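You operate a simulated robot arm through the tools that you are given. There is no shell and no other tool. Be economical: measure what you need, move in short steps, check, and stop when the job is done.

Carry out the task below with a simulated two-armed robot. There is one attempt and no reset: what you move stays moved.

## Task
Fetch the orange headset pack and stand it on top of the leads carton. Fetch the red tape roll and set it on the green lane. Take the stage lamp marked "beam" from the top of the work bench and leave it on top of the brown small carton there. Press the blackout button two times. Press the check button three times. Stack the adapter labelled "round>flat" from the middle shelf of the parts rack on top of the adapter labelled "twist>square". Put one of the bulb boxes from the top of the cables lid on the top of the clamps lid. Put the tin labelled "clips" from the middle shelf of the parts rack in the inside of the grey order tray. Put the yellow cube light on the black lens. Put the white uplight labelled "E" from the top of the lights lid on the bottom shelf of the rigging bench and the white uplight that says "D" on the top of the clamps lid. Open the adapter drawer. Any order will do. Set down upright: orange headset pack, stage lamp, bulb box, yellow cube light, white uplight.

The check looks at the end state, three seconds after you hand in, the way a careful person would. Anything else that was tipped, shoved, dropped, spilled or broken makes it a failure. Lids that push on must go on centred and level and be pressed home; caps that screw on are set level and turned clockwise until they are tight.

## Robot
Two 7-joint arms with two-finger parallel grippers on one trunk, on a base that drives. Base frame: it is fixed to the floor where the robot stands at the start and does not move with it; the origin is under the middle of the robot, x ahead of it, y to its left, z up. Readings come in cm, degrees, newtons and seconds.
The left shoulder is at the start at [7, 13.4, 115.1], the right one opposite. Places, roughly: adapter [525, 700, 100]; adapter drawer [530, 170, 80]; black lens (8x8x3 cm) [-280, 560, 60]; blackout button [510, -70, 100]; bottom shelf of the rigging bench [-290, -10, 30]; bulb box [-275, 600, 75]; check button [520, 170, 90]; green lane [200, -440, 90]; grey tin, red tin, teal tin [550, 750, 100]; inside of the grey order tray [530, 550, 90]; red tape roll (7x7x3 cm) [100, 10, 90]; top of the clamps lid [-280, 540, 60]; white uplight [-275, 450, 75]; yellow cube light [-300, 550, 75]. Payload 1.57 kg a hand.
The tool frame of a hand sits at the grasp point between the pads (the TCP): z along the fingers, y along the line on which they close. The tips reach 3 cm beyond it. Largest opening 8 cm; finger width 1.7, thickness 1.2; the body of the gripper, 4 by 8.2 cm, starts 8 cm behind the TCP.
Orientation is that of the tool frame in the base frame, as [roll, pitch, yaw] about the fixed x, y, z axes, in that order (R = Rz(yaw) Ry(pitch) Rx(roll)). With the fingers straight down and closing along the base's y, the tool's x points along the base's -x, its y along +y and its z along -z.

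## Interface
- The arms move only by the tool step_arm. It takes "left_motion", "right_motion" or both (then of equal length, played together; a hand with none holds still); each is a list of rows, each an object of numbers (a shift or turn left out is 0, a gripper value left out holds the last): "dx", "dy", "dz": the shift along the tool's x, y, z in cm; "rx", "ry", "rz": the turn, a rotation vector about the tool's x, y, z in degrees. In form: [{"dx": .., "dy": .., "dz": .., "rx": .., "ry": .., "rz": ..}, ...]. A call has 1 to 12 rows; each row is the pose to reach, as a shift and turn from the pose commanded when the call began, along the tool's axes at that moment. "left_hand" and "right_hand" are, for a hand that has rows, the opening in per cent of the stroke, from 0 (shut) to 100 (fully open), set as the call begins (left out, the last holds). Rows are played at 5 a second. More than 5 cm and 8.6 degrees between two rows, or a gripper value outside its range, and nothing of the call is played. Where a pose cannot be reached the arm comes as near as it can. A force on the tool above 40 N (or 10 N above the force at the start of the call, whichever is more), or a blocked arm, ends the call early, and 0.2 s more pass. Each finger travels about 15.3 cm/s and halts on what it meets, pressing with about 32 N; the grip force reading is that of the motor and also rises with nothing between the fingers. The clock runs only during rows and for 0.2 s after the last one: add rows that repeat a pose to give the fingers time. It gives the time, the measured TCP pose, the force on the tool (base axes), the opening and the grip force at its end, in the units of the frame above (readings bear some noise), with the torque about the TCP (base axes, N m) and any sound that the robot's microphone picked up, and new pictures: "show" is both (left out), scene, wrist or none (wrist: the cameras of the hands that moved).
- Cameras (640 x 400 px; columns grow to the right, rows downward): "scene" is now at [13.53, 2.25, 137.8]; the picture's right is [0.26, -0.96, 0.00], its down [-0.56, -0.15, -0.81] and it looks along [0.79, 0.21, -0.58] (base axes); focal length 234 px, centre (320, 200). "left" rides on the left gripper at [7.2, 0.7, -12.2] in its tool frame; the picture's right is [-0.09, 1.00, 0.00], its down [-0.84, -0.08, -0.54] and it looks along [-0.54, -0.05, 0.84] (tool axes); focal length 238 px, centre (320, 200). "right" rides on the right gripper at [7.2, -0.7, -12.2] in its tool frame; the picture's right is [0.09, 1.00, 0.00], its down [-0.84, 0.08, -0.54] and it looks along [-0.54, 0.05, 0.84] (tool axes); focal length 238 px, centre (320, 200). There is no depth. A picture from a camera that has moved, and an enlarged one, comes with that camera's place and axes in the base frame and with its lens.
- lift_body(by): slides the trunk up (or, below 0, down) by that many cm; the arms and the scene camera ride with it, the base frame stays. It gives what a move gives, with no picture.
- steer(legs): drives the robot by 1 to 6 legs, each [ahead, left, turn to the left] in cm, cm and degrees, along the robot's own axes; the way and the turn of a leg run together, so that a leg with both is an arc; at most 150 cm and 180 degrees a leg. The arms and the cameras ride along, it lands a little off, and it stops where it bumps. It gives what a move gives, and a new picture of the scene camera.
- head_to(pan, tilt): turns the head with the scene camera to pan (to the left, within 86 degrees either way) and tilt (down, from -29 to 69), counted from straight ahead of the robot. It gives what a move gives, and a new picture of the scene camera.
- inspect(camera, box): a new picture of the part [left, top, right, bottom] of that camera's present view, enlarged. No time passes.
- job_done(): hands the job in; it is judged then, once.

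Go step by step. Nothing tells you exact positions but the pictures and the camera data: compare them with the known pose of the tool, close in by small moves and look again before you grip or let go. The budget is 535 turns and 360 pictures, counting those below and the enlarged ones. Unless the task says otherwise, let go and move clear before handing in, and close with one line.

The tools are called by a JSON object that holds its "op" and its "data". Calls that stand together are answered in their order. step_arm: Moves the arms, as the interface text tells. Its arguments: {"type":"object","properties":{"left_motion":{"type":"array","items":{"type":"object","properties":{"dx":{"type":"number"},"dy":{"type":"number"},"dz":{"type":"number"},"rx":{"type":"number"},"ry":{"type":"number"},"rz":{"type":"number"}}}},"left_hand":{"type":"number"},"right_motion":{"type":"array","items":{"type":"object","properties":{"dx":{"type":"number"},"dy":{"type":"number"},"dz":{"type":"number"},"rx":{"type":"number"},"ry":{"type":"number"},"rz":{"type":"number"}}}},"right_hand":{"type":"number"},"show":{"type":"string","enum":["both","scene","wrist","none"]}},"required":[]} The other tools are called the same way: lift_body (by) slides the trunk up or down; steer (legs) drives the base; head_to (pan, tilt) turns the head that bears the scene camera; inspect (camera, box) takes an enlarged picture of a part of a camera's view; job_done () hands the job in.

At the start:

```text
clock: 0.0
left_tcp_pos: [40.42, 33.89, 124.9]
left_tool_rot: [180.0, 0.0, -180.0]
left_wrist_force: [0.4, 0.5, -0.5]
left_moment: [0.0, 0.01, -0.04]
left_width: 8.02
left_grasp_force: 0.0
right_tcp_pos: [43.71, -10.38, 122.79]
right_tool_rot: [180.0, 0.0, -180.0]
right_wrist_force: [-0.5, 0.4, 0.1]
right_moment: [-0.01, -0.02, 0.01]
right_width: 8.0
right_grasp_force: 0.1
trunk travel left (down, up): [-72.5, 21.5]
robot x, y, heading: [-0.08, -0.18, -0.0]
head pan, tilt: [15.2, 35.5]
```

scene: 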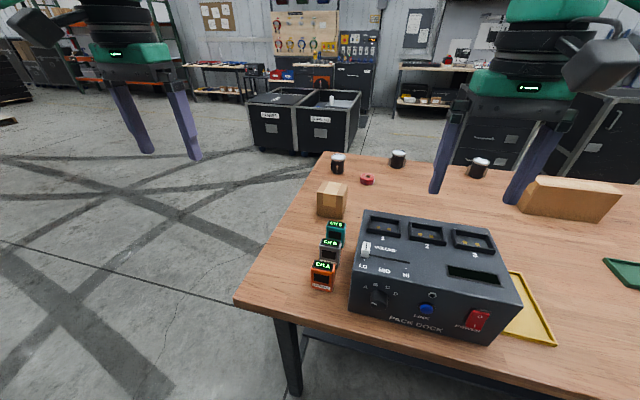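
right: 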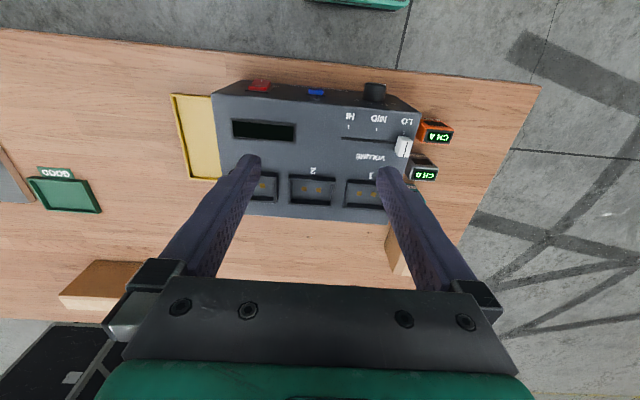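
left: 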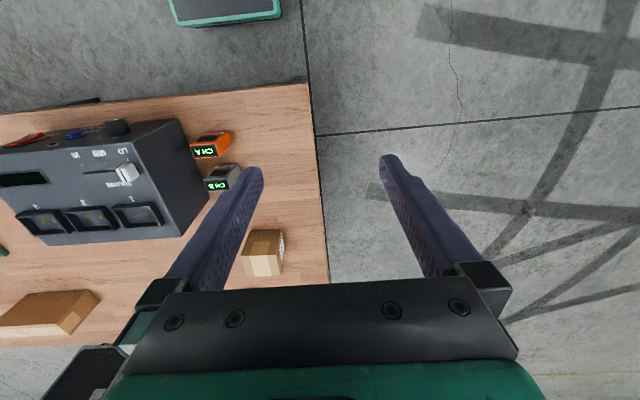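

I see the work table ahead with the pack dock, three packs, a small carton, tape roll and other things. I'll look closer at it first.

{"op": "inspect", "data": {"camera": "scene", "box": [240, 140, 440, 300]}}

{"op": "inspect", "data": {"camera": "scene", "box": [160, 0, 480, 150]}}

{"op": "head_to", "data": {"pan": -40, "tilt": 25}}

```text
2.50 times, centred on (340, 220) of scene
camera zoom: at [13.53, 2.25, 137.8], right [0.26, -0.96, 0.0], down [-0.56, -0.15, -0.81], along [0.79, 0.21, -0.58], focal length 585 px, centre (270, 150)
```

zoom: 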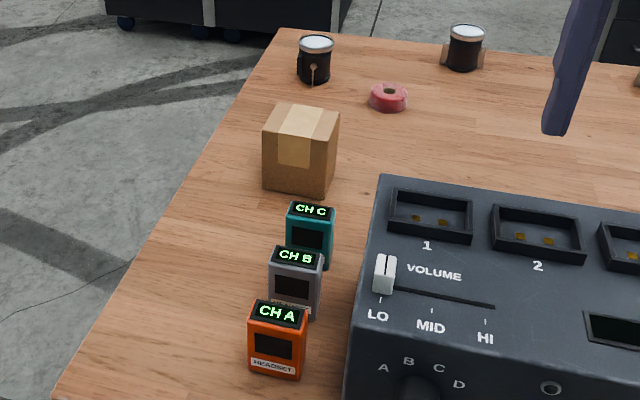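

```text
2.00 times, centred on (320, 75) of scene
camera zoom: at [13.53, 2.25, 137.8], right [0.26, -0.96, 0.0], down [-0.56, -0.15, -0.81], along [0.79, 0.21, -0.58], focal length 468 px, centre (320, 450)
```

zoom: 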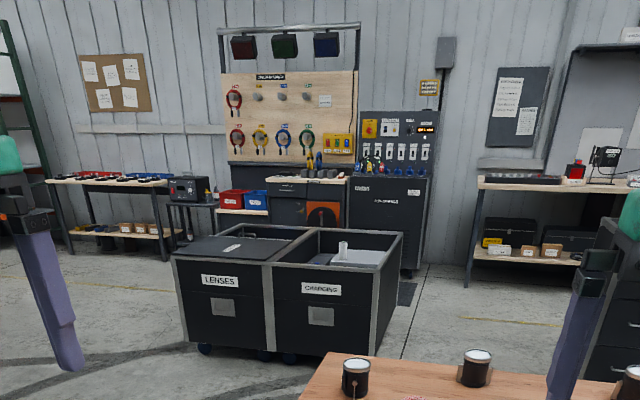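

```text
clock: 1.2
left_tcp_pos: [40.4, 33.87, 124.85]
left_tool_rot: [-179.9, 0.0, 179.9]
left_wrist_force: [-1.0, 0.0, 0.1]
left_moment: [0.0, 0.01, 0.02]
left_width: 8.0
left_grasp_force: 0.0
right_tcp_pos: [43.75, -10.24, 122.81]
right_tool_rot: [-180.0, 0.1, -180.0]
right_wrist_force: [-0.2, -0.3, -0.4]
right_moment: [0.01, 0.01, 0.02]
right_width: 8.01
right_grasp_force: 0.1
trunk travel left (down, up): [-72.5, 21.5]
robot x, y, heading: [0.11, 0.19, -0.1]
head pan, tilt: [-40.0, 25.0]
camera scene: at [12.12, -5.97, 139.44], right [-0.64, -0.77, 0.0], down [-0.32, 0.27, -0.91], along [0.69, -0.58, -0.42], focal length 234 px, centre (320, 200)
```

scene: 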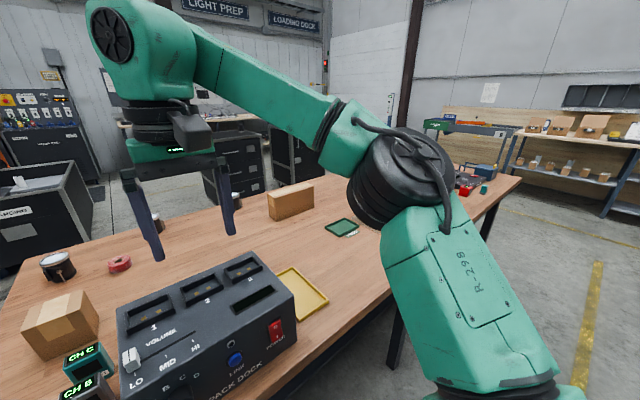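

Need labels. I'll enlarge parts and look around further.

{"op": "inspect", "data": {"camera": "scene", "box": [240, 170, 400, 270]}}

{"op": "inspect", "data": {"camera": "scene", "box": [420, 80, 640, 220]}}

{"op": "head_to", "data": {"pan": 70, "tilt": 10}}

```text
4.00 times, centred on (320, 220) of scene
camera zoom: at [12.12, -5.97, 139.44], right [-0.64, -0.77, 0.0], down [-0.32, 0.27, -0.91], along [0.69, -0.58, -0.42], focal length 937 px, centre (320, 120)
```

zoom: 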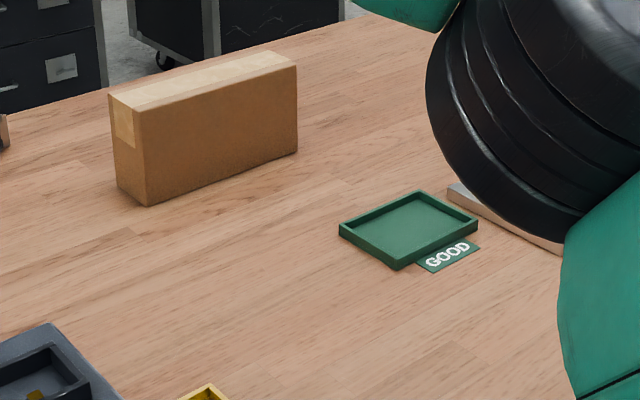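

```text
2.86 times, centred on (530, 150) of scene
camera zoom: at [12.12, -5.97, 139.44], right [-0.64, -0.77, 0.0], down [-0.32, 0.27, -0.91], along [0.69, -0.58, -0.42], focal length 669 px, centre (-280, 343)
```

zoom: 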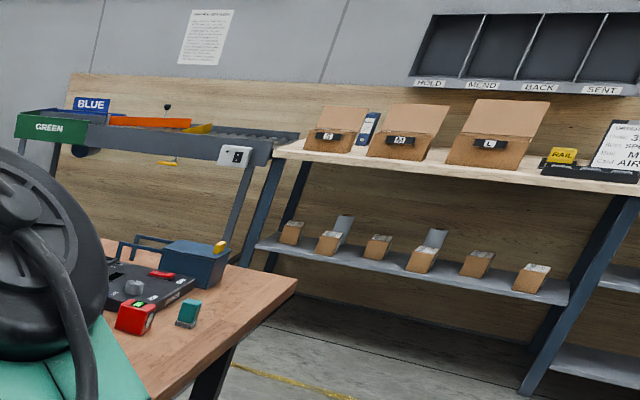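

```text
clock: 3.1
left_tcp_pos: [40.44, 33.85, 124.88]
left_tool_rot: [-180.0, -0.1, -180.0]
left_wrist_force: [0.8, -0.3, -0.3]
left_moment: [0.0, 0.0, 0.01]
left_width: 8.02
left_grasp_force: 0.1
right_tcp_pos: [43.73, -10.35, 122.84]
right_tool_rot: [-179.9, 0.0, 180.0]
right_wrist_force: [0.1, 0.2, -0.7]
right_moment: [0.03, -0.01, -0.02]
right_width: 7.98
right_grasp_force: 0.0
trunk travel left (down, up): [-72.5, 21.5]
robot x, y, heading: [0.12, -0.25, -0.1]
head pan, tilt: [70.0, 10.0]
camera scene: at [8.24, 8.68, 141.88], right [0.94, -0.34, 0.0], down [-0.06, -0.16, -0.98], along [0.34, 0.93, -0.17], focal length 234 px, centre (320, 200)
```

scene: 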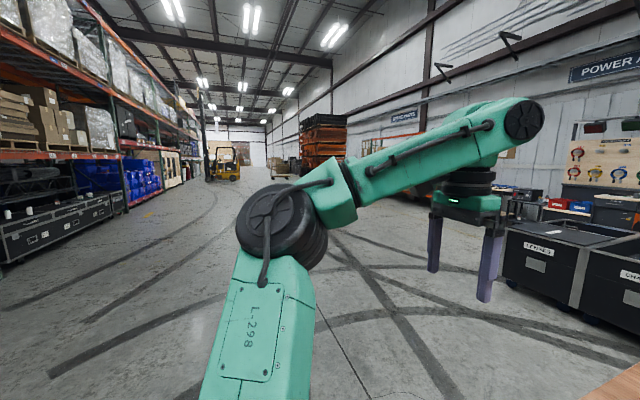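

Packs are at about (46,10) on a ~90 cm high table whose left end is near y≈23. I'll raise the trunk and drive to the table's left end, facing along -y, and look down.

{"op": "lift_body", "data": {"by": 15}}

{"op": "steer", "data": {"legs": [[0, 70, 0], [80, 0, 0], [0, 0, -90]]}}

{"op": "head_to", "data": {"pan": 0, "tilt": 40}}

```text
clock: 4.9
left_tcp_pos: [40.4, 33.94, 139.98]
left_tool_rot: [-180.0, 0.0, 180.0]
left_wrist_force: [0.5, 0.0, -0.7]
left_moment: [-0.03, 0.03, -0.01]
left_width: 8.01
left_grasp_force: 0.1
right_tcp_pos: [43.74, -10.26, 137.82]
right_tool_rot: [179.9, 0.0, -179.9]
right_wrist_force: [-0.5, -0.1, 0.1]
right_moment: [-0.01, -0.04, 0.0]
right_width: 8.02
right_grasp_force: 0.1
trunk travel left (down, up): [-87.5, 6.5]
robot x, y, heading: [0.07, -0.08, -0.2]
head pan, tilt: [70.0, 10.0]
```

```text
clock: 16.4
left_tcp_pos: [115.19, 30.56, 139.96]
left_tool_rot: [-179.9, 0.0, 91.6]
left_wrist_force: [0.7, 0.0, 0.3]
left_moment: [0.01, -0.03, 0.01]
left_width: 8.02
left_grasp_force: 0.0
right_tcp_pos: [71.04, 25.91, 137.74]
right_tool_rot: [-180.0, 0.0, 91.7]
right_wrist_force: [0.7, -0.1, -0.4]
right_moment: [-0.04, 0.0, -0.04]
right_width: 7.99
right_grasp_force: 0.0
trunk travel left (down, up): [-87.5, 6.5]
robot x, y, heading: [80.1, 69.9, -88.4]
head pan, tilt: [70.0, 10.0]
camera scene: at [89.12, 62.04, 156.88], right [-0.31, -0.95, 0.0], down [-0.17, 0.05, -0.98], along [0.93, -0.31, -0.17], focal length 234 px, centre (320, 200)
```

scene: 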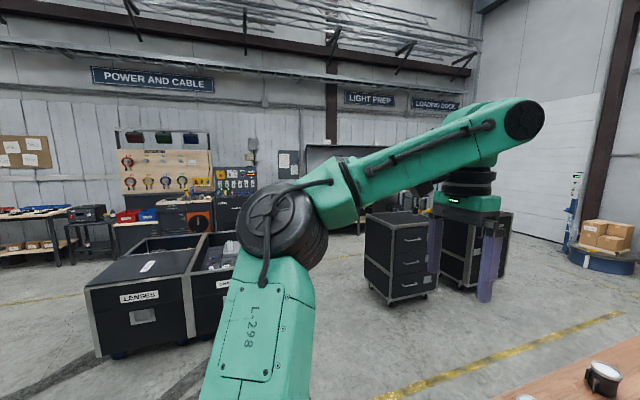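

```text
clock: 17.8
left_tcp_pos: [115.08, 30.65, 139.98]
left_tool_rot: [-179.9, 0.0, 91.7]
left_wrist_force: [-0.1, 0.0, -1.0]
left_moment: [0.02, 0.0, 0.0]
left_width: 8.03
left_grasp_force: 0.1
right_tcp_pos: [71.16, 26.01, 137.83]
right_tool_rot: [-180.0, 0.0, 91.7]
right_wrist_force: [0.5, 0.2, -0.7]
right_moment: [0.01, -0.01, 0.0]
right_width: 8.01
right_grasp_force: 0.1
trunk travel left (down, up): [-87.5, 6.5]
robot x, y, heading: [79.99, 70.14, -88.0]
head pan, tilt: [0.0, 40.0]
camera scene: at [80.51, 56.45, 152.11], right [-1.0, -0.03, 0.0], down [-0.02, 0.64, -0.77], along [0.02, -0.77, -0.64], focal length 234 px, centre (320, 200)
```

scene: 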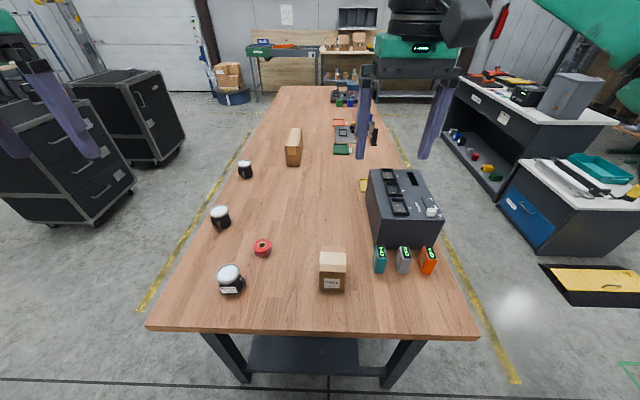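

Good view of the table; reading labels now.

{"op": "inspect", "data": {"camera": "scene", "box": [180, 150, 280, 310]}}

{"op": "inspect", "data": {"camera": "scene", "box": [300, 220, 460, 320]}}

{"op": "inspect", "data": {"camera": "scene", "box": [200, 20, 440, 160]}}

```text
2.50 times, centred on (230, 230) of scene
camera zoom: at [80.51, 56.45, 152.11], right [-1.0, -0.03, 0.0], down [-0.02, 0.64, -0.77], along [0.02, -0.77, -0.64], focal length 585 px, centre (545, 125)
```

zoom: 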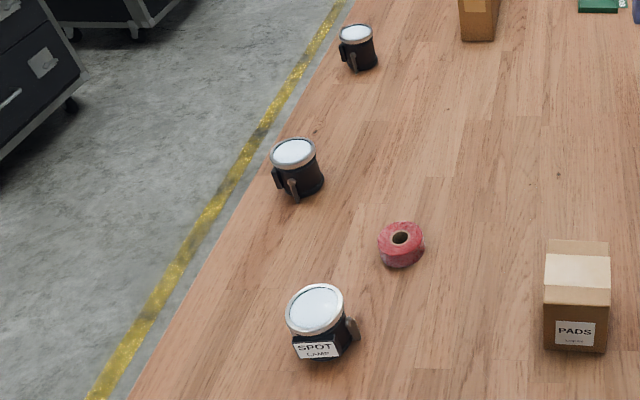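

```text
4.00 times, centred on (380, 270) of scene
camera zoom: at [80.51, 56.45, 152.11], right [-1.0, -0.03, 0.0], down [-0.02, 0.64, -0.77], along [0.02, -0.77, -0.64], focal length 937 px, centre (80, -80)
```

zoom: 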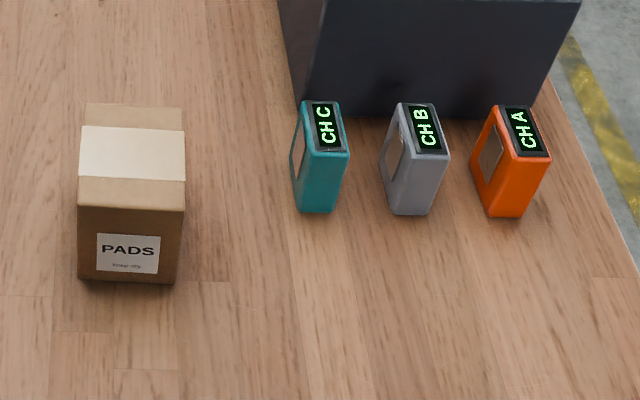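

```text
2.67 times, centred on (320, 90) of scene
camera zoom: at [80.51, 56.45, 152.11], right [-1.0, -0.03, 0.0], down [-0.02, 0.64, -0.77], along [0.02, -0.77, -0.64], focal length 624 px, centre (320, 493)
```

zoom: 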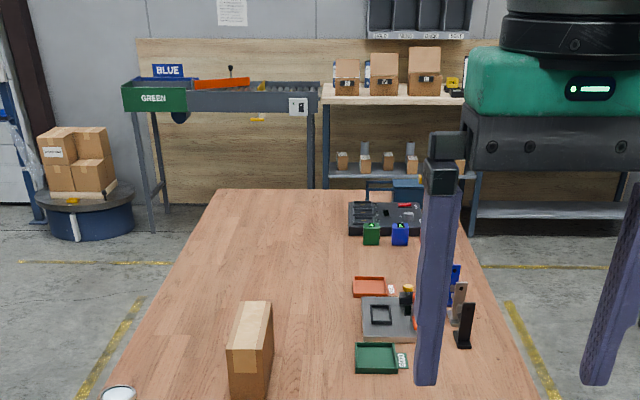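

Lamp 1 is SPOT; PADS is the small carton; the long carton is probably LEADS. I'll shift the robot toward the packs and bring the right hand over the orange pack.

{"op": "steer", "data": {"legs": [[5, -22, -2]]}}

```text
clock: 19.5
left_tcp_pos: [92.18, 24.3, 139.83]
left_tool_rot: [-179.6, 0.1, 89.7]
left_wrist_force: [1.2, -0.4, -0.7]
left_moment: [0.0, 0.03, 0.02]
left_width: 7.98
left_grasp_force: 0.0
right_tcp_pos: [47.86, 21.14, 137.91]
right_tool_rot: [-179.8, 0.1, 89.8]
right_wrist_force: [0.7, -0.4, -0.1]
right_moment: [0.0, 0.05, 0.01]
right_width: 8.02
right_grasp_force: 0.1
trunk travel left (down, up): [-87.5, 6.5]
robot x, y, heading: [57.79, 64.37, -90.3]
head pan, tilt: [0.0, 40.0]
camera scene: at [58.57, 51.27, 152.12], right [-1.0, 0.01, 0.0], down [0.0, 0.64, -0.77], along [-0.01, -0.77, -0.64], focal length 234 px, centre (320, 200)
```

scene: 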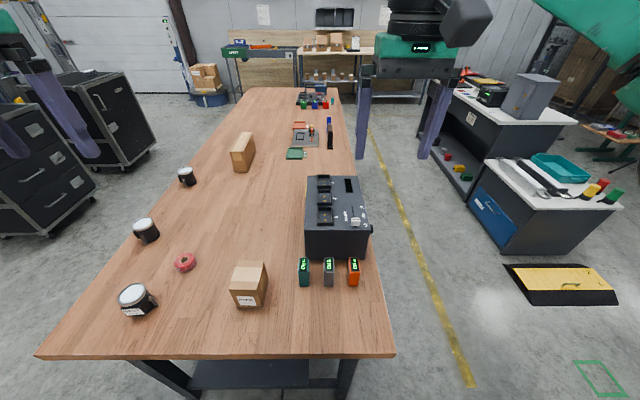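

I'll bring the right hand down towards the pack and look through the wrist camera.

{"op": "step_arm", "data": {"right_motion": [{"dx": -2, "dz": 4.5}, {"dx": -4, "dz": 9}, {"dx": -6, "dz": 13.5}, {"dx": -8, "dz": 18}, {"dx": -8, "dz": 22}], "show": "wrist"}}

```text
clock: 20.7
left_tcp_pos: [91.76, 24.02, 139.84]
left_tool_rot: [-179.9, -0.1, 89.7]
left_wrist_force: [0.1, -0.5, -0.5]
left_moment: [0.01, -0.04, -0.01]
left_width: 8.01
left_grasp_force: 0.1
right_tcp_pos: [47.27, 12.77, 115.93]
right_tool_rot: [179.9, 0.0, 89.7]
right_wrist_force: [0.6, -0.6, -0.6]
right_moment: [0.04, 0.01, -0.01]
right_width: 8.0
right_grasp_force: 0.0
trunk travel left (down, up): [-87.5, 6.5]
robot x, y, heading: [58.03, 64.29, -90.5]
head pan, tilt: [0.0, 40.0]
camera right: at [46.56, 20.05, 128.03], right [1.0, 0.09, 0.0], down [0.07, -0.84, 0.54], along [0.05, -0.54, -0.84], focal length 238 px, centre (320, 200)
```

right: 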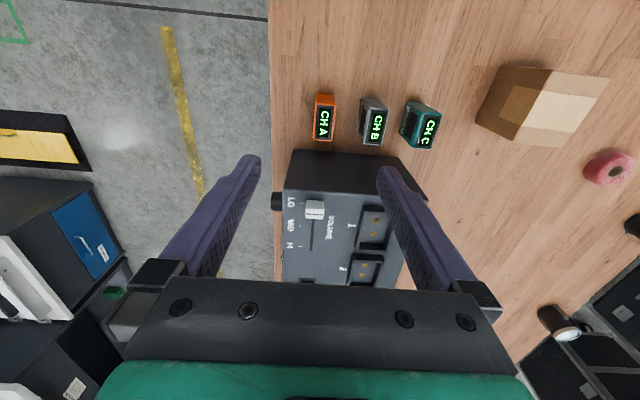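

{"op": "step_arm", "data": {"right_motion": [{"dx": -0.5, "dy": 0.5, "dz": 4.5}, {"dx": -1, "dy": 0.9, "dz": 9}, {"dx": -1, "dy": 0.9, "dz": 13}], "right_hand": 69, "show": "wrist"}}

```text
clock: 21.5
left_tcp_pos: [91.82, 24.13, 139.82]
left_tool_rot: [-179.9, -0.1, 89.7]
left_wrist_force: [0.9, -0.1, -0.5]
left_moment: [0.0, -0.02, -0.01]
left_width: 8.0
left_grasp_force: 0.0
right_tcp_pos: [48.35, 11.8, 102.46]
right_tool_rot: [-179.9, 0.1, 89.7]
right_wrist_force: [0.5, 0.0, -0.1]
right_moment: [0.05, 0.01, -0.01]
right_width: 5.52
right_grasp_force: 0.0
trunk travel left (down, up): [-87.5, 6.5]
robot x, y, heading: [58.47, 64.66, -90.2]
head pan, tilt: [0.0, 40.0]
camera right: at [47.7, 19.1, 114.71], right [1.0, 0.09, 0.0], down [0.07, -0.84, 0.54], along [0.05, -0.54, -0.84], focal length 238 px, centre (320, 200)
```

right: 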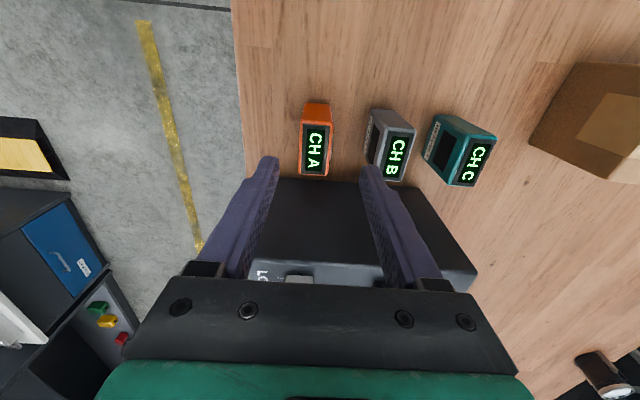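

{"op": "step_arm", "data": {"right_motion": [{"dy": -0.3, "dz": 3}, {"dy": -0.3, "dz": 6}, {"dy": -0.3, "dz": 8.2}], "show": "wrist"}}

{"op": "step_arm", "data": {"right_motion": [{}, {}, {}, {}], "right_hand": 0, "show": "none"}}

{"op": "step_arm", "data": {"right_motion": [{"dz": -4}, {"dz": -8}, {"dz": -12}], "show": "wrist"}}

```text
clock: 22.3
left_tcp_pos: [91.74, 24.18, 139.92]
left_tool_rot: [-179.9, -0.1, 89.7]
left_wrist_force: [0.6, -0.5, -0.9]
left_moment: [0.0, -0.03, 0.05]
left_width: 8.0
left_grasp_force: 0.1
right_tcp_pos: [48.14, 11.92, 94.44]
right_tool_rot: [-180.0, 0.0, 89.7]
right_wrist_force: [0.6, -0.6, -0.6]
right_moment: [0.0, 0.02, -0.03]
right_width: 5.53
right_grasp_force: 0.0
trunk travel left (down, up): [-87.5, 6.5]
robot x, y, heading: [57.85, 65.21, -90.5]
head pan, tilt: [0.0, 40.0]
camera right: at [47.5, 19.16, 106.71], right [1.0, 0.09, 0.0], down [0.07, -0.84, 0.54], along [0.05, -0.54, -0.84], focal length 238 px, centre (320, 200)
```

right: 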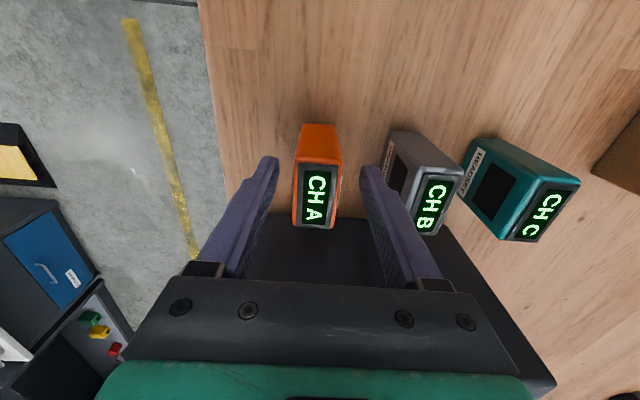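

```text
clock: 23.3
left_tcp_pos: [91.71, 24.08, 140.0]
left_tool_rot: [-179.9, 0.0, 89.8]
left_wrist_force: [0.6, 0.4, 0.4]
left_moment: [-0.01, 0.0, -0.03]
left_width: 8.02
left_grasp_force: 0.0
right_tcp_pos: [48.25, 11.92, 94.56]
right_tool_rot: [180.0, -0.1, 89.6]
right_wrist_force: [-0.5, -0.2, 0.5]
right_moment: [0.01, -0.01, 0.03]
right_width: 2.96
right_grasp_force: 32.0
trunk travel left (down, up): [-87.5, 6.5]
robot x, y, heading: [58.01, 65.09, -90.2]
head pan, tilt: [0.0, 40.0]
```

```text
clock: 24.1
left_tcp_pos: [91.71, 24.2, 139.85]
left_tool_rot: [-180.0, 0.1, 89.6]
left_wrist_force: [0.2, -0.2, 0.4]
left_moment: [-0.03, 0.01, 0.0]
left_width: 8.0
left_grasp_force: 0.1
right_tcp_pos: [47.85, 11.86, 107.0]
right_tool_rot: [-179.9, 0.0, 89.6]
right_wrist_force: [0.4, 0.2, -1.2]
right_moment: [0.01, -0.01, -0.02]
right_width: 2.94
right_grasp_force: 31.7
trunk travel left (down, up): [-87.5, 6.5]
robot x, y, heading: [58.0, 64.84, -90.2]
head pan, tilt: [0.0, 40.0]
camera right: at [47.09, 19.13, 119.29], right [1.0, 0.09, 0.0], down [0.07, -0.84, 0.54], along [0.05, -0.54, -0.84], focal length 238 px, centre (320, 200)
```

right: 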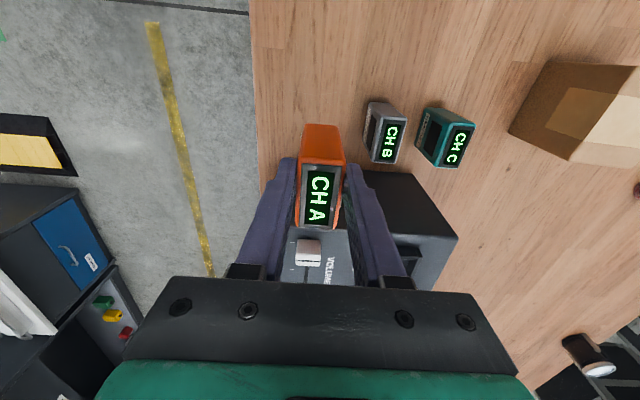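

Pack held (2.9 cm wide). Raising it and driving round to the far side of the table, facing it.

{"op": "step_arm", "data": {"right_motion": [{"dz": -5}, {"dz": -10}, {"dz": -15}, {"dz": -18}], "show": "none"}}

{"op": "steer", "data": {"legs": [[0, 97, 0], [0, 0, -90], [0, 67, 0]]}}

```text
clock: 25.1
left_tcp_pos: [91.74, 24.12, 139.94]
left_tool_rot: [-179.9, 0.0, 89.7]
left_wrist_force: [0.0, 0.2, 0.0]
left_moment: [-0.02, 0.03, -0.01]
left_width: 8.03
left_grasp_force: 0.0
right_tcp_pos: [48.31, 11.73, 124.8]
right_tool_rot: [-180.0, 0.1, 89.7]
right_wrist_force: [0.8, -0.4, -1.8]
right_moment: [0.01, 0.0, -0.04]
right_width: 2.96
right_grasp_force: 32.5
trunk travel left (down, up): [-87.5, 6.5]
robot x, y, heading: [57.97, 64.93, -90.4]
head pan, tilt: [0.0, 40.0]
```

```text
clock: 37.2
left_tcp_pos: [112.74, -34.41, 139.89]
left_tool_rot: [180.0, 0.0, -1.6]
left_wrist_force: [-0.7, -0.4, 0.6]
left_moment: [-0.03, 0.0, 0.0]
left_width: 8.01
left_grasp_force: 0.0
right_tcp_pos: [101.39, 9.35, 124.77]
right_tool_rot: [179.9, 0.0, -1.6]
right_wrist_force: [-0.3, -0.3, -1.8]
right_moment: [0.01, -0.01, 0.04]
right_width: 2.97
right_grasp_force: 32.5
trunk travel left (down, up): [-87.5, 6.5]
robot x, y, heading: [153.96, -2.32, 178.3]
head pan, tilt: [0.0, 40.0]
camera scene: at [140.59, -1.44, 152.11], right [0.03, 1.0, 0.0], down [0.64, -0.02, -0.77], along [-0.77, 0.02, -0.64], focal length 234 px, centre (320, 200)
```

scene: 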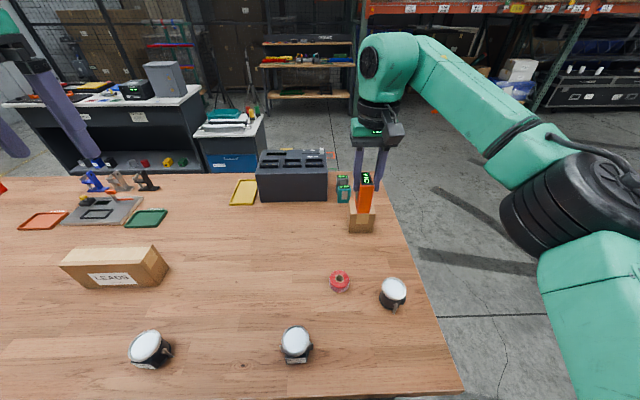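

The long carton is LEADS. Checking lamp labels.

{"op": "inspect", "data": {"camera": "scene", "box": [110, 260, 430, 390]}}

{"op": "inspect", "data": {"camera": "left", "box": [0, 0, 640, 400]}}

```text
2.00 times, centred on (270, 325) of scene
camera zoom: at [140.59, -1.44, 152.11], right [0.03, 1.0, 0.0], down [0.64, -0.02, -0.77], along [-0.77, 0.02, -0.64], focal length 468 px, centre (420, -50)
```

zoom: 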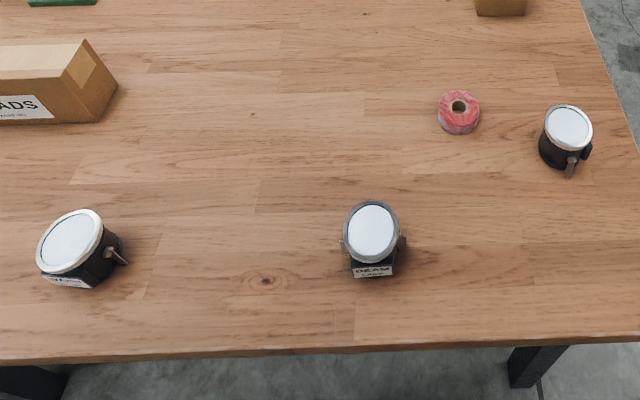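

```text
1.00 times, centred on (320, 200) of left
camera zoom: at [119.96, -35.47, 152.1], right [-0.12, -0.99, 0.0], down [-0.83, 0.1, 0.54], along [-0.54, 0.06, -0.84], focal length 238 px, centre (320, 200)
```

zoom: 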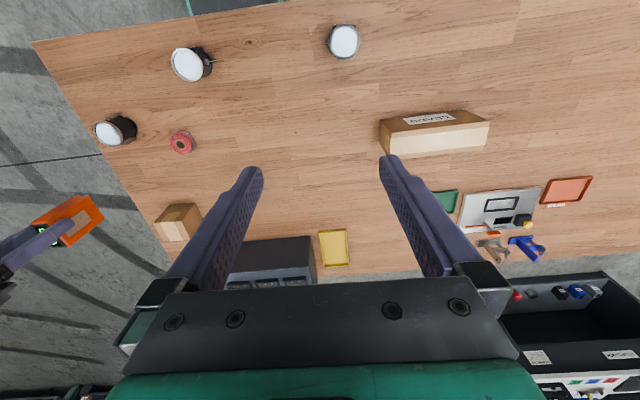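

Beam lamp is the middle one. Let me measure the LEADS carton in both cameras.

{"op": "inspect", "data": {"camera": "left", "box": [360, 90, 520, 190]}}

{"op": "inspect", "data": {"camera": "scene", "box": [40, 220, 200, 320]}}

```text
4.00 times, centred on (440, 140) of left
camera zoom: at [119.96, -35.47, 152.1], right [-0.12, -0.99, 0.0], down [-0.83, 0.1, 0.54], along [-0.54, 0.06, -0.84], focal length 953 px, centre (-160, 440)
```

zoom: 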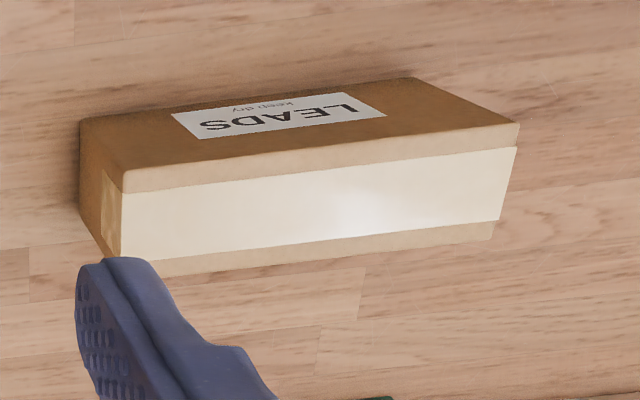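

```text
4.00 times, centred on (120, 270) of scene
camera zoom: at [140.59, -1.44, 152.11], right [0.03, 1.0, 0.0], down [0.64, -0.02, -0.77], along [-0.77, 0.02, -0.64], focal length 937 px, centre (1120, -80)
```

zoom: 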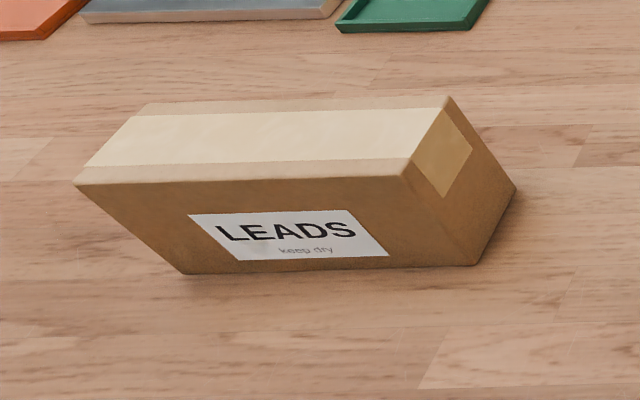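

Carton top is about z≈96, centre ≈(97,-62). Driving along the table so the right hand with the pack is over it.

{"op": "steer", "data": {"legs": [[2, 70, 1.7]]}}

{"op": "inspect", "data": {"camera": "right", "box": [0, 0, 640, 400]}}

```text
clock: 41.1
left_tcp_pos: [109.9, -104.64, 139.96]
left_tool_rot: [-179.9, 0.0, -0.6]
left_wrist_force: [-1.0, -0.6, 0.8]
left_moment: [0.0, -0.03, -0.01]
left_width: 8.01
left_grasp_force: 0.1
right_tcp_pos: [97.91, -60.89, 124.72]
right_tool_rot: [179.9, 0.0, -0.6]
right_wrist_force: [-0.5, -0.4, -1.6]
right_moment: [0.0, -0.02, 0.02]
right_width: 2.94
right_grasp_force: 31.9
trunk travel left (down, up): [-87.5, 6.5]
robot x, y, heading: [150.78, -71.57, 179.4]
head pan, tilt: [0.0, 40.0]
camera scene: at [137.24, -71.04, 152.11], right [0.01, 1.0, 0.0], down [0.64, -0.01, -0.77], along [-0.77, 0.01, -0.64], focal length 234 px, centre (320, 200)
```

scene: 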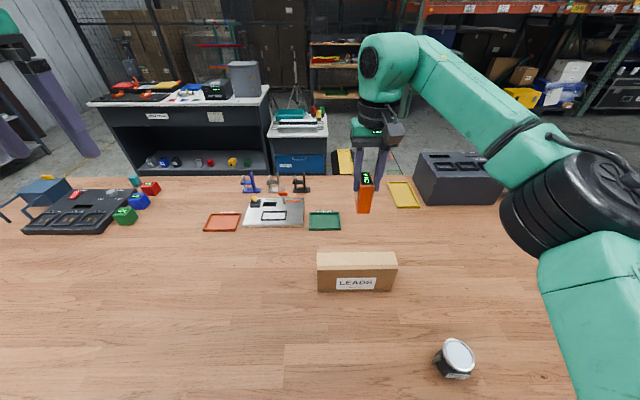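

```text
1.00 times, centred on (320, 200) of right
camera zoom: at [105.03, -60.32, 136.95], right [0.08, -1.0, 0.0], down [-0.84, -0.07, 0.54], along [-0.54, -0.05, -0.84], focal length 238 px, centre (320, 200)
```

zoom: 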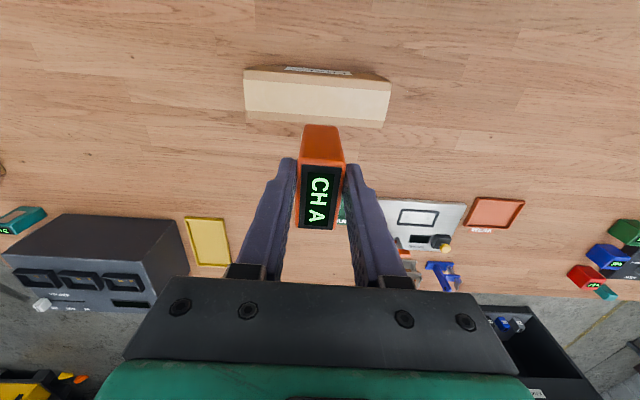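

Nearly aligned already. Descending to just above the carton.

{"op": "step_arm", "data": {"right_motion": [{"dx": -0.3, "dz": 4.5}, {"dx": -0.4, "dz": 9}, {"dx": -0.4, "dz": 13}, {"dx": -0.4, "dz": 15}], "show": "both"}}

```text
clock: 42.1
left_tcp_pos: [110.02, -104.81, 139.96]
left_tool_rot: [-179.8, -0.1, -0.6]
left_wrist_force: [-0.6, -0.1, 0.1]
left_moment: [-0.02, -0.02, 0.0]
left_width: 8.0
left_grasp_force: 0.0
right_tcp_pos: [97.35, -61.27, 109.67]
right_tool_rot: [180.0, 0.0, -0.5]
right_wrist_force: [0.7, 0.4, -2.0]
right_moment: [-0.02, -0.03, 0.0]
right_width: 2.95
right_grasp_force: 32.1
trunk travel left (down, up): [-87.5, 6.5]
robot x, y, heading: [150.77, -71.34, 179.1]
head pan, tilt: [0.0, 40.0]
camera scene: at [137.21, -71.23, 152.11], right [0.01, 1.0, 0.0], down [0.64, -0.01, -0.77], along [-0.77, 0.01, -0.64], focal length 234 px, centre (320, 200)
camera right: at [104.51, -60.55, 121.85], right [0.08, -1.0, 0.0], down [-0.84, -0.07, 0.54], along [-0.54, -0.04, -0.84], focal length 238 px, centre (320, 200)
```

scene: 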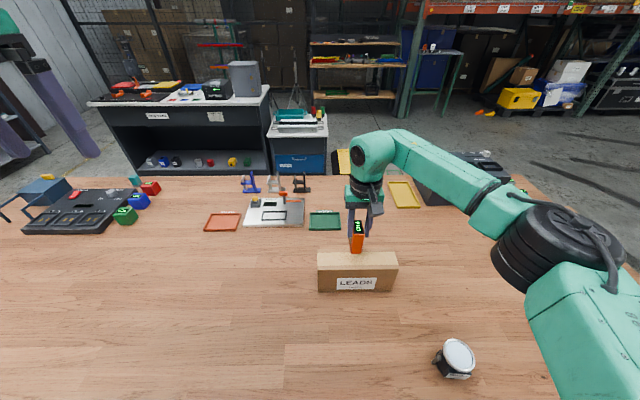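
right: 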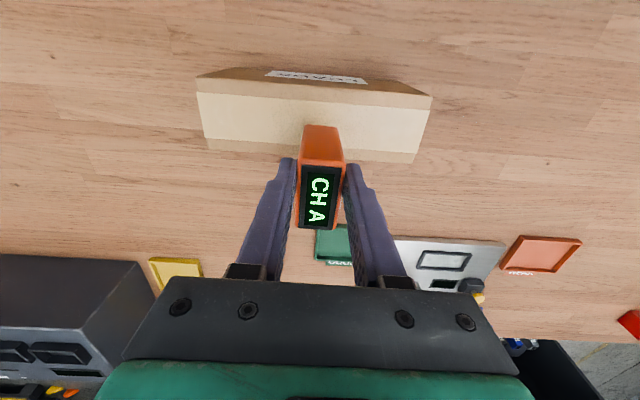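

{"op": "step_arm", "data": {"right_motion": [{"dz": 0.5}, {"dz": 1.0}, {"dz": 1.4}, {"dz": 1.8}, {"dz": 2.2}, {"dz": 2.6}, {"dz": 3.0}, {"dz": 3.4}, {"dz": 3.8}, {"dz": 4.2}, {"dz": 4.6}, {"dz": 5.0}], "show": "wrist"}}

```text
clock: 44.8
left_tcp_pos: [110.25, -104.83, 140.05]
left_tool_rot: [-179.8, 0.2, -0.9]
left_wrist_force: [-0.6, -0.4, 0.2]
left_moment: [-0.02, -0.02, 0.0]
left_width: 7.99
left_grasp_force: 0.2
right_tcp_pos: [97.7, -61.23, 105.39]
right_tool_rot: [179.7, 0.6, -0.7]
right_wrist_force: [7.4, 2.5, 19.8]
right_moment: [0.38, -0.95, -0.04]
right_width: 2.94
right_grasp_force: 32.3
trunk travel left (down, up): [-87.5, 6.5]
robot x, y, heading: [151.03, -71.36, 179.3]
head pan, tilt: [0.0, 40.0]
stopped in row 12 (right hand): the force on the tool passed its limit (the readings are from after the stop); the commanded pose is now the measured one
camera right: at [104.91, -60.53, 117.59], right [0.08, -1.0, 0.0], down [-0.83, -0.06, 0.55], along [-0.55, -0.05, -0.84], focal length 238 px, centre (320, 200)
```

right: 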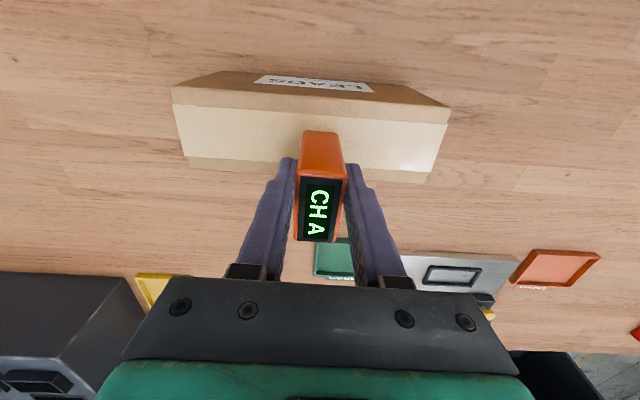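

Contact reached. Ease up slightly and open.

{"op": "step_arm", "data": {"right_motion": [{"dz": -0.3}, {"dz": -0.3}], "show": "none"}}

{"op": "step_arm", "data": {"right_motion": [{}, {}, {}, {"dz": -2}, {"dz": -5}, {"dz": -9}, {"dz": -13}, {"dz": -17}], "right_hand": 69, "show": "both"}}

```text
clock: 45.4
left_tcp_pos: [110.12, -104.79, 139.98]
left_tool_rot: [-179.8, 0.0, -0.6]
left_wrist_force: [0.2, -0.6, -0.6]
left_moment: [0.0, 0.01, -0.02]
left_width: 8.0
left_grasp_force: 0.0
right_tcp_pos: [97.42, -61.25, 105.38]
right_tool_rot: [179.8, 0.4, -0.6]
right_wrist_force: [0.8, -0.2, 1.9]
right_moment: [-0.03, -0.14, -0.03]
right_width: 2.95
right_grasp_force: 31.9
trunk travel left (down, up): [-87.5, 6.5]
robot x, y, heading: [150.74, -71.23, 179.5]
head pan, tilt: [0.0, 40.0]
```

```text
clock: 47.2
left_tcp_pos: [110.03, -104.85, 139.98]
left_tool_rot: [-179.9, 0.1, -0.7]
left_wrist_force: [-0.2, 0.0, -0.3]
left_moment: [-0.03, -0.03, 0.0]
left_width: 8.03
left_grasp_force: 0.1
right_tcp_pos: [97.68, -61.38, 122.77]
right_tool_rot: [179.9, 0.3, -0.6]
right_wrist_force: [0.0, 0.6, 0.1]
right_moment: [-0.02, 0.0, 0.0]
right_width: 5.48
right_grasp_force: 0.1
trunk travel left (down, up): [-87.5, 6.5]
robot x, y, heading: [150.81, -70.81, 179.3]
head pan, tilt: [0.0, 40.0]
camera scene: at [137.37, -71.27, 152.12], right [0.01, 1.0, 0.0], down [0.64, -0.01, -0.77], along [-0.77, 0.01, -0.64], focal length 234 px, centre (320, 200)
camera right: at [104.94, -60.62, 134.92], right [0.08, -1.0, 0.0], down [-0.83, -0.07, 0.55], along [-0.55, -0.05, -0.84], focal length 238 px, centre (320, 200)
```

scene: 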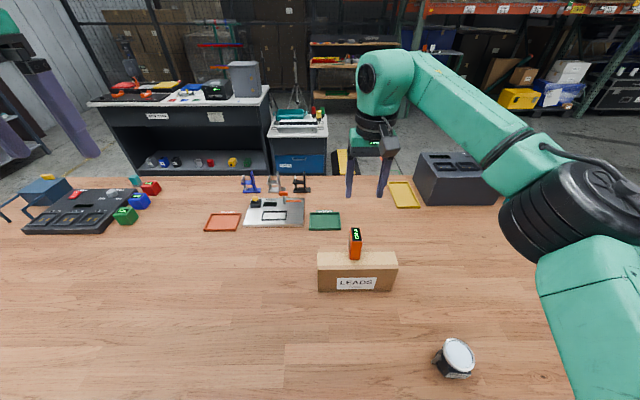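
right: 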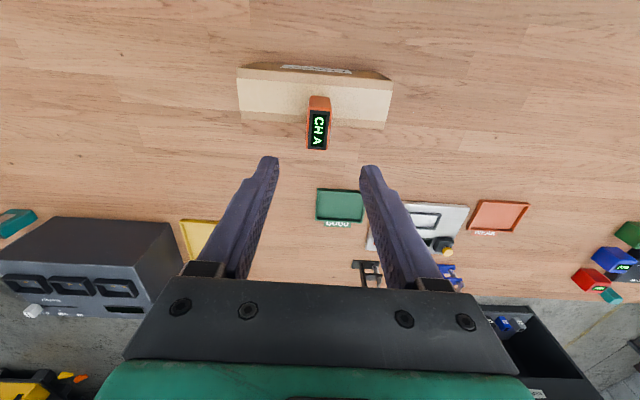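

Pack stands on the carton. Next the beam lamp: drive back along the table and put the right hand over it.

{"op": "steer", "data": {"legs": [[0, -59, 0.5]]}}

{"op": "step_arm", "data": {"right_motion": [{"dx": 4.5, "dz": -1}, {"dx": 9, "dz": -2}, {"dx": 13, "dz": -2}, {"dx": 17, "dz": -2}, {"dx": 19, "dz": -2}], "right_hand": 100, "show": "both"}}

```text
clock: 50.5
left_tcp_pos: [110.6, -46.12, 139.79]
left_tool_rot: [-179.9, 0.0, -0.3]
left_wrist_force: [0.7, 1.0, 0.6]
left_moment: [0.02, -0.01, -0.01]
left_width: 7.99
left_grasp_force: 0.0
right_tcp_pos: [98.0, -2.64, 122.62]
right_tool_rot: [179.8, 0.4, -0.3]
right_wrist_force: [-0.7, 0.0, -0.8]
right_moment: [0.01, 0.02, 0.0]
right_width: 5.52
right_grasp_force: 0.1
trunk travel left (down, up): [-87.5, 6.5]
robot x, y, heading: [151.13, -12.48, 179.7]
head pan, tilt: [0.0, 40.0]
camera scene: at [137.74, -12.47, 152.11], right [0.01, 1.0, 0.0], down [0.64, 0.0, -0.77], along [-0.77, 0.0, -0.64], focal length 234 px, centre (320, 200)
```

scene: 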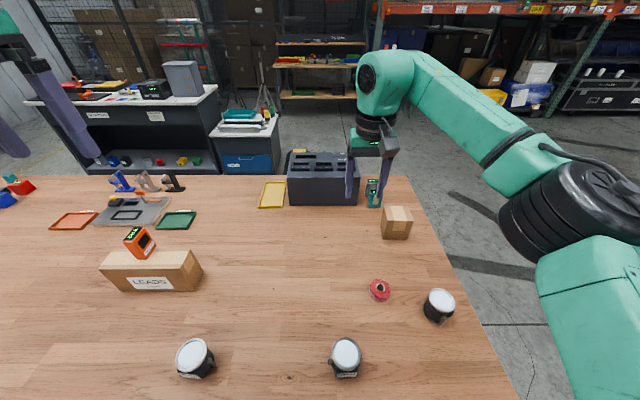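

```text
clock: 51.8
left_tcp_pos: [110.74, -45.91, 139.94]
left_tool_rot: [-179.8, 0.1, -0.3]
left_wrist_force: [0.2, -0.3, -0.8]
left_moment: [0.02, -0.01, 0.01]
left_width: 7.99
left_grasp_force: 0.2
right_tcp_pos: [117.1, -2.87, 124.47]
right_tool_rot: [179.8, 0.6, -0.3]
right_wrist_force: [-0.4, 0.3, 0.3]
right_moment: [-0.03, 0.0, 0.01]
right_width: 8.02
right_grasp_force: 0.0
trunk travel left (down, up): [-87.5, 6.5]
robot x, y, heading: [151.13, -12.28, 179.4]
head pan, tilt: [0.0, 40.0]
camera scene: at [137.86, -12.28, 152.12], right [0.01, 1.0, 0.0], down [0.64, 0.0, -0.77], along [-0.77, 0.0, -0.64], focal length 234 px, centre (320, 200)
camera right: at [124.41, -2.28, 136.58], right [0.09, -1.0, 0.0], down [-0.83, -0.07, 0.55], along [-0.55, -0.05, -0.84], focal length 238 px, centre (320, 200)
```

scene: 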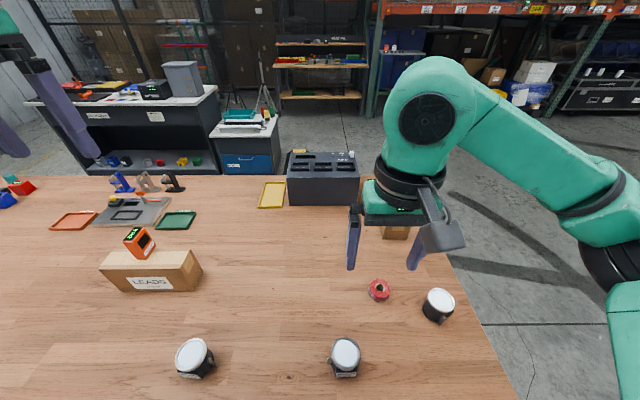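
right: 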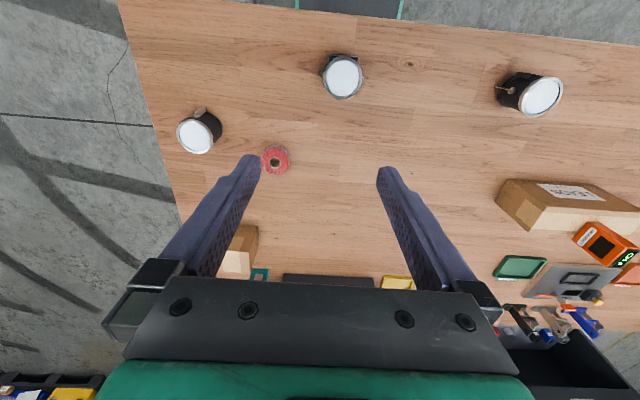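

Lamp lens centre ≈(120,-6.4,93.4). Moving closer above it for a detailed view.

{"op": "step_arm", "data": {"right_motion": [{"dx": 1.5, "dy": 1.8, "dz": 4}, {"dx": 4, "dy": 3.5, "dz": 8}, {"dx": 6, "dy": 3.5, "dz": 10}], "show": "wrist"}}

{"op": "inspect", "data": {"camera": "right", "box": [240, 60, 400, 160]}}

```text
refused: row 2 steps farther than a row can; nothing moved
```

```text
4.00 times, centred on (320, 110) of right
camera zoom: at [124.41, -2.28, 136.58], right [0.09, -1.0, 0.0], down [-0.83, -0.07, 0.55], along [-0.55, -0.05, -0.84], focal length 953 px, centre (320, 560)
```

zoom: 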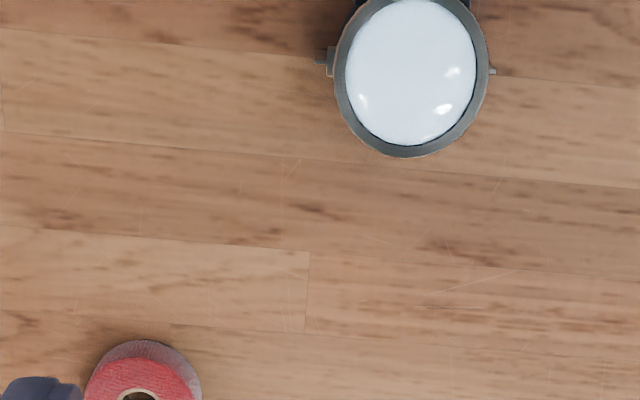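

{"op": "step_arm", "data": {"right_motion": [{"dx": 1.5, "dy": 1.5, "dz": 3}, {"dx": 3, "dy": 3, "dz": 6}, {"dx": 4.5, "dy": 3.5, "dz": 9}, {"dx": 6, "dy": 3.5, "dz": 12}], "show": "wrist"}}

{"op": "inspect", "data": {"camera": "right", "box": [220, 0, 420, 160]}}

```text
clock: 52.8
left_tcp_pos: [110.64, -45.71, 140.04]
left_tool_rot: [-179.9, 0.0, -0.3]
left_wrist_force: [0.7, 0.3, 0.1]
left_moment: [0.01, -0.02, 0.0]
left_width: 7.99
left_grasp_force: 0.1
right_tcp_pos: [122.93, -6.16, 112.4]
right_tool_rot: [179.8, 0.5, -0.3]
right_wrist_force: [-0.5, 0.4, 0.2]
right_moment: [-0.03, -0.05, -0.01]
right_width: 7.99
right_grasp_force: 0.1
trunk travel left (down, up): [-87.5, 6.5]
robot x, y, heading: [150.99, -12.26, 179.7]
head pan, tilt: [0.0, 40.0]
camera right: at [130.14, -5.59, 124.67], right [0.09, -1.0, 0.0], down [-0.83, -0.07, 0.55], along [-0.55, -0.05, -0.84], focal length 238 px, centre (320, 200)
```

right: 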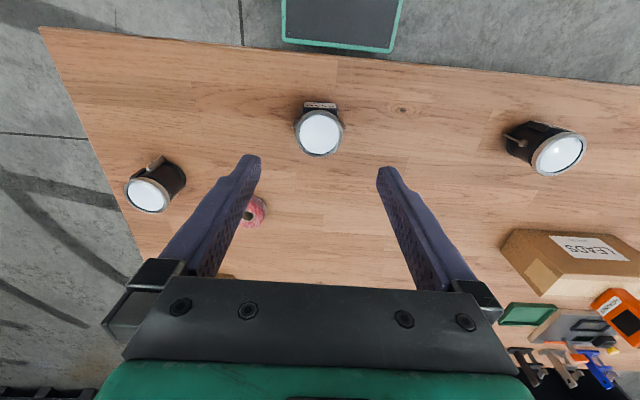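

```text
2.50 times, centred on (320, 80) of right
camera zoom: at [130.14, -5.59, 124.67], right [0.09, -1.0, 0.0], down [-0.83, -0.07, 0.55], along [-0.55, -0.05, -0.84], focal length 596 px, centre (320, 500)
```

zoom: 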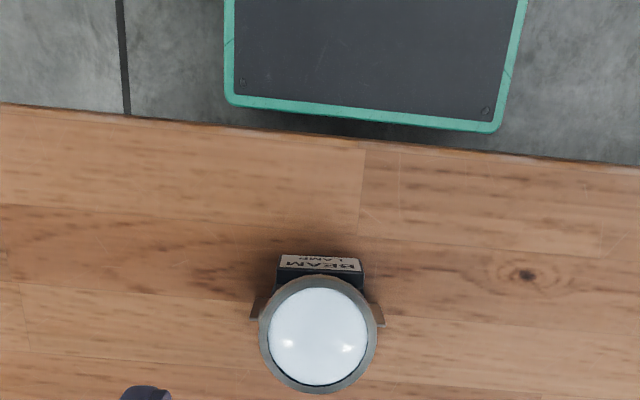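

Lens rim ≈6.1 cm, yoke ears along y. I'll turn the hand 90° to close along x, above the lamp.

{"op": "step_arm", "data": {"right_motion": [{"rz": 8.2, "dx": -1}, {"rz": 16.4, "dx": -2}, {"rz": 24.6, "dx": -2.7, "dy": 0.25}, {"rz": 32.8, "dx": -2.7, "dy": 0.25}, {"rz": 41, "dx": -2.7, "dy": 0.25}, {"rz": 49.2, "dx": -2.7, "dy": 0.25}, {"rz": 57.4, "dx": -2.7, "dy": 0.25}, {"rz": 65.6, "dx": -2.7, "dy": 0.25}, {"rz": 73.8, "dx": -2.7, "dy": 0.25}, {"rz": 82, "dx": -2.7, "dy": 0.25}, {"rz": 89.7, "dx": -2.7, "dy": 0.25}], "show": "both"}}

```text
clock: 55.1
left_tcp_pos: [110.66, -46.01, 139.92]
left_tool_rot: [-179.9, 0.1, -0.3]
left_wrist_force: [-0.1, 0.8, -0.4]
left_moment: [-0.02, -0.01, 0.0]
left_width: 7.99
left_grasp_force: 0.1
right_tcp_pos: [120.27, -6.41, 112.47]
right_tool_rot: [179.6, -0.1, -90.2]
right_wrist_force: [0.7, 0.5, 0.3]
right_moment: [-0.01, 0.05, -0.02]
right_width: 7.99
right_grasp_force: 0.1
trunk travel left (down, up): [-87.5, 6.5]
robot x, y, heading: [151.22, -12.18, 179.6]
head pan, tilt: [0.0, 40.0]
camera scene: at [137.75, -12.28, 152.11], right [0.01, 1.0, 0.0], down [0.64, 0.0, -0.77], along [-0.77, 0.0, -0.64], focal length 234 px, centre (320, 200)
camera right: at [120.89, -13.53, 124.73], right [-1.0, -0.09, 0.01], down [-0.07, 0.84, 0.54], along [-0.05, 0.54, -0.84], focal length 238 px, centre (320, 200)
```

scene: 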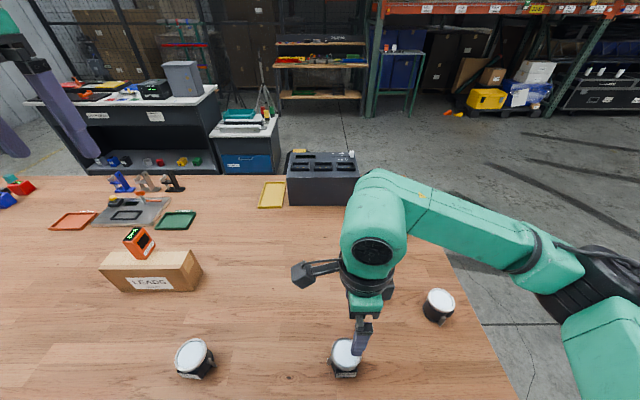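
right: 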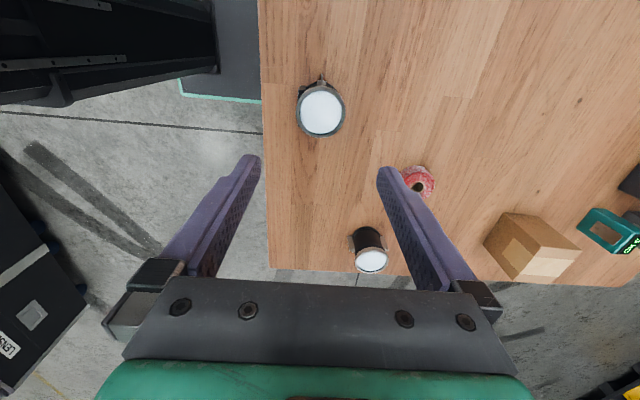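

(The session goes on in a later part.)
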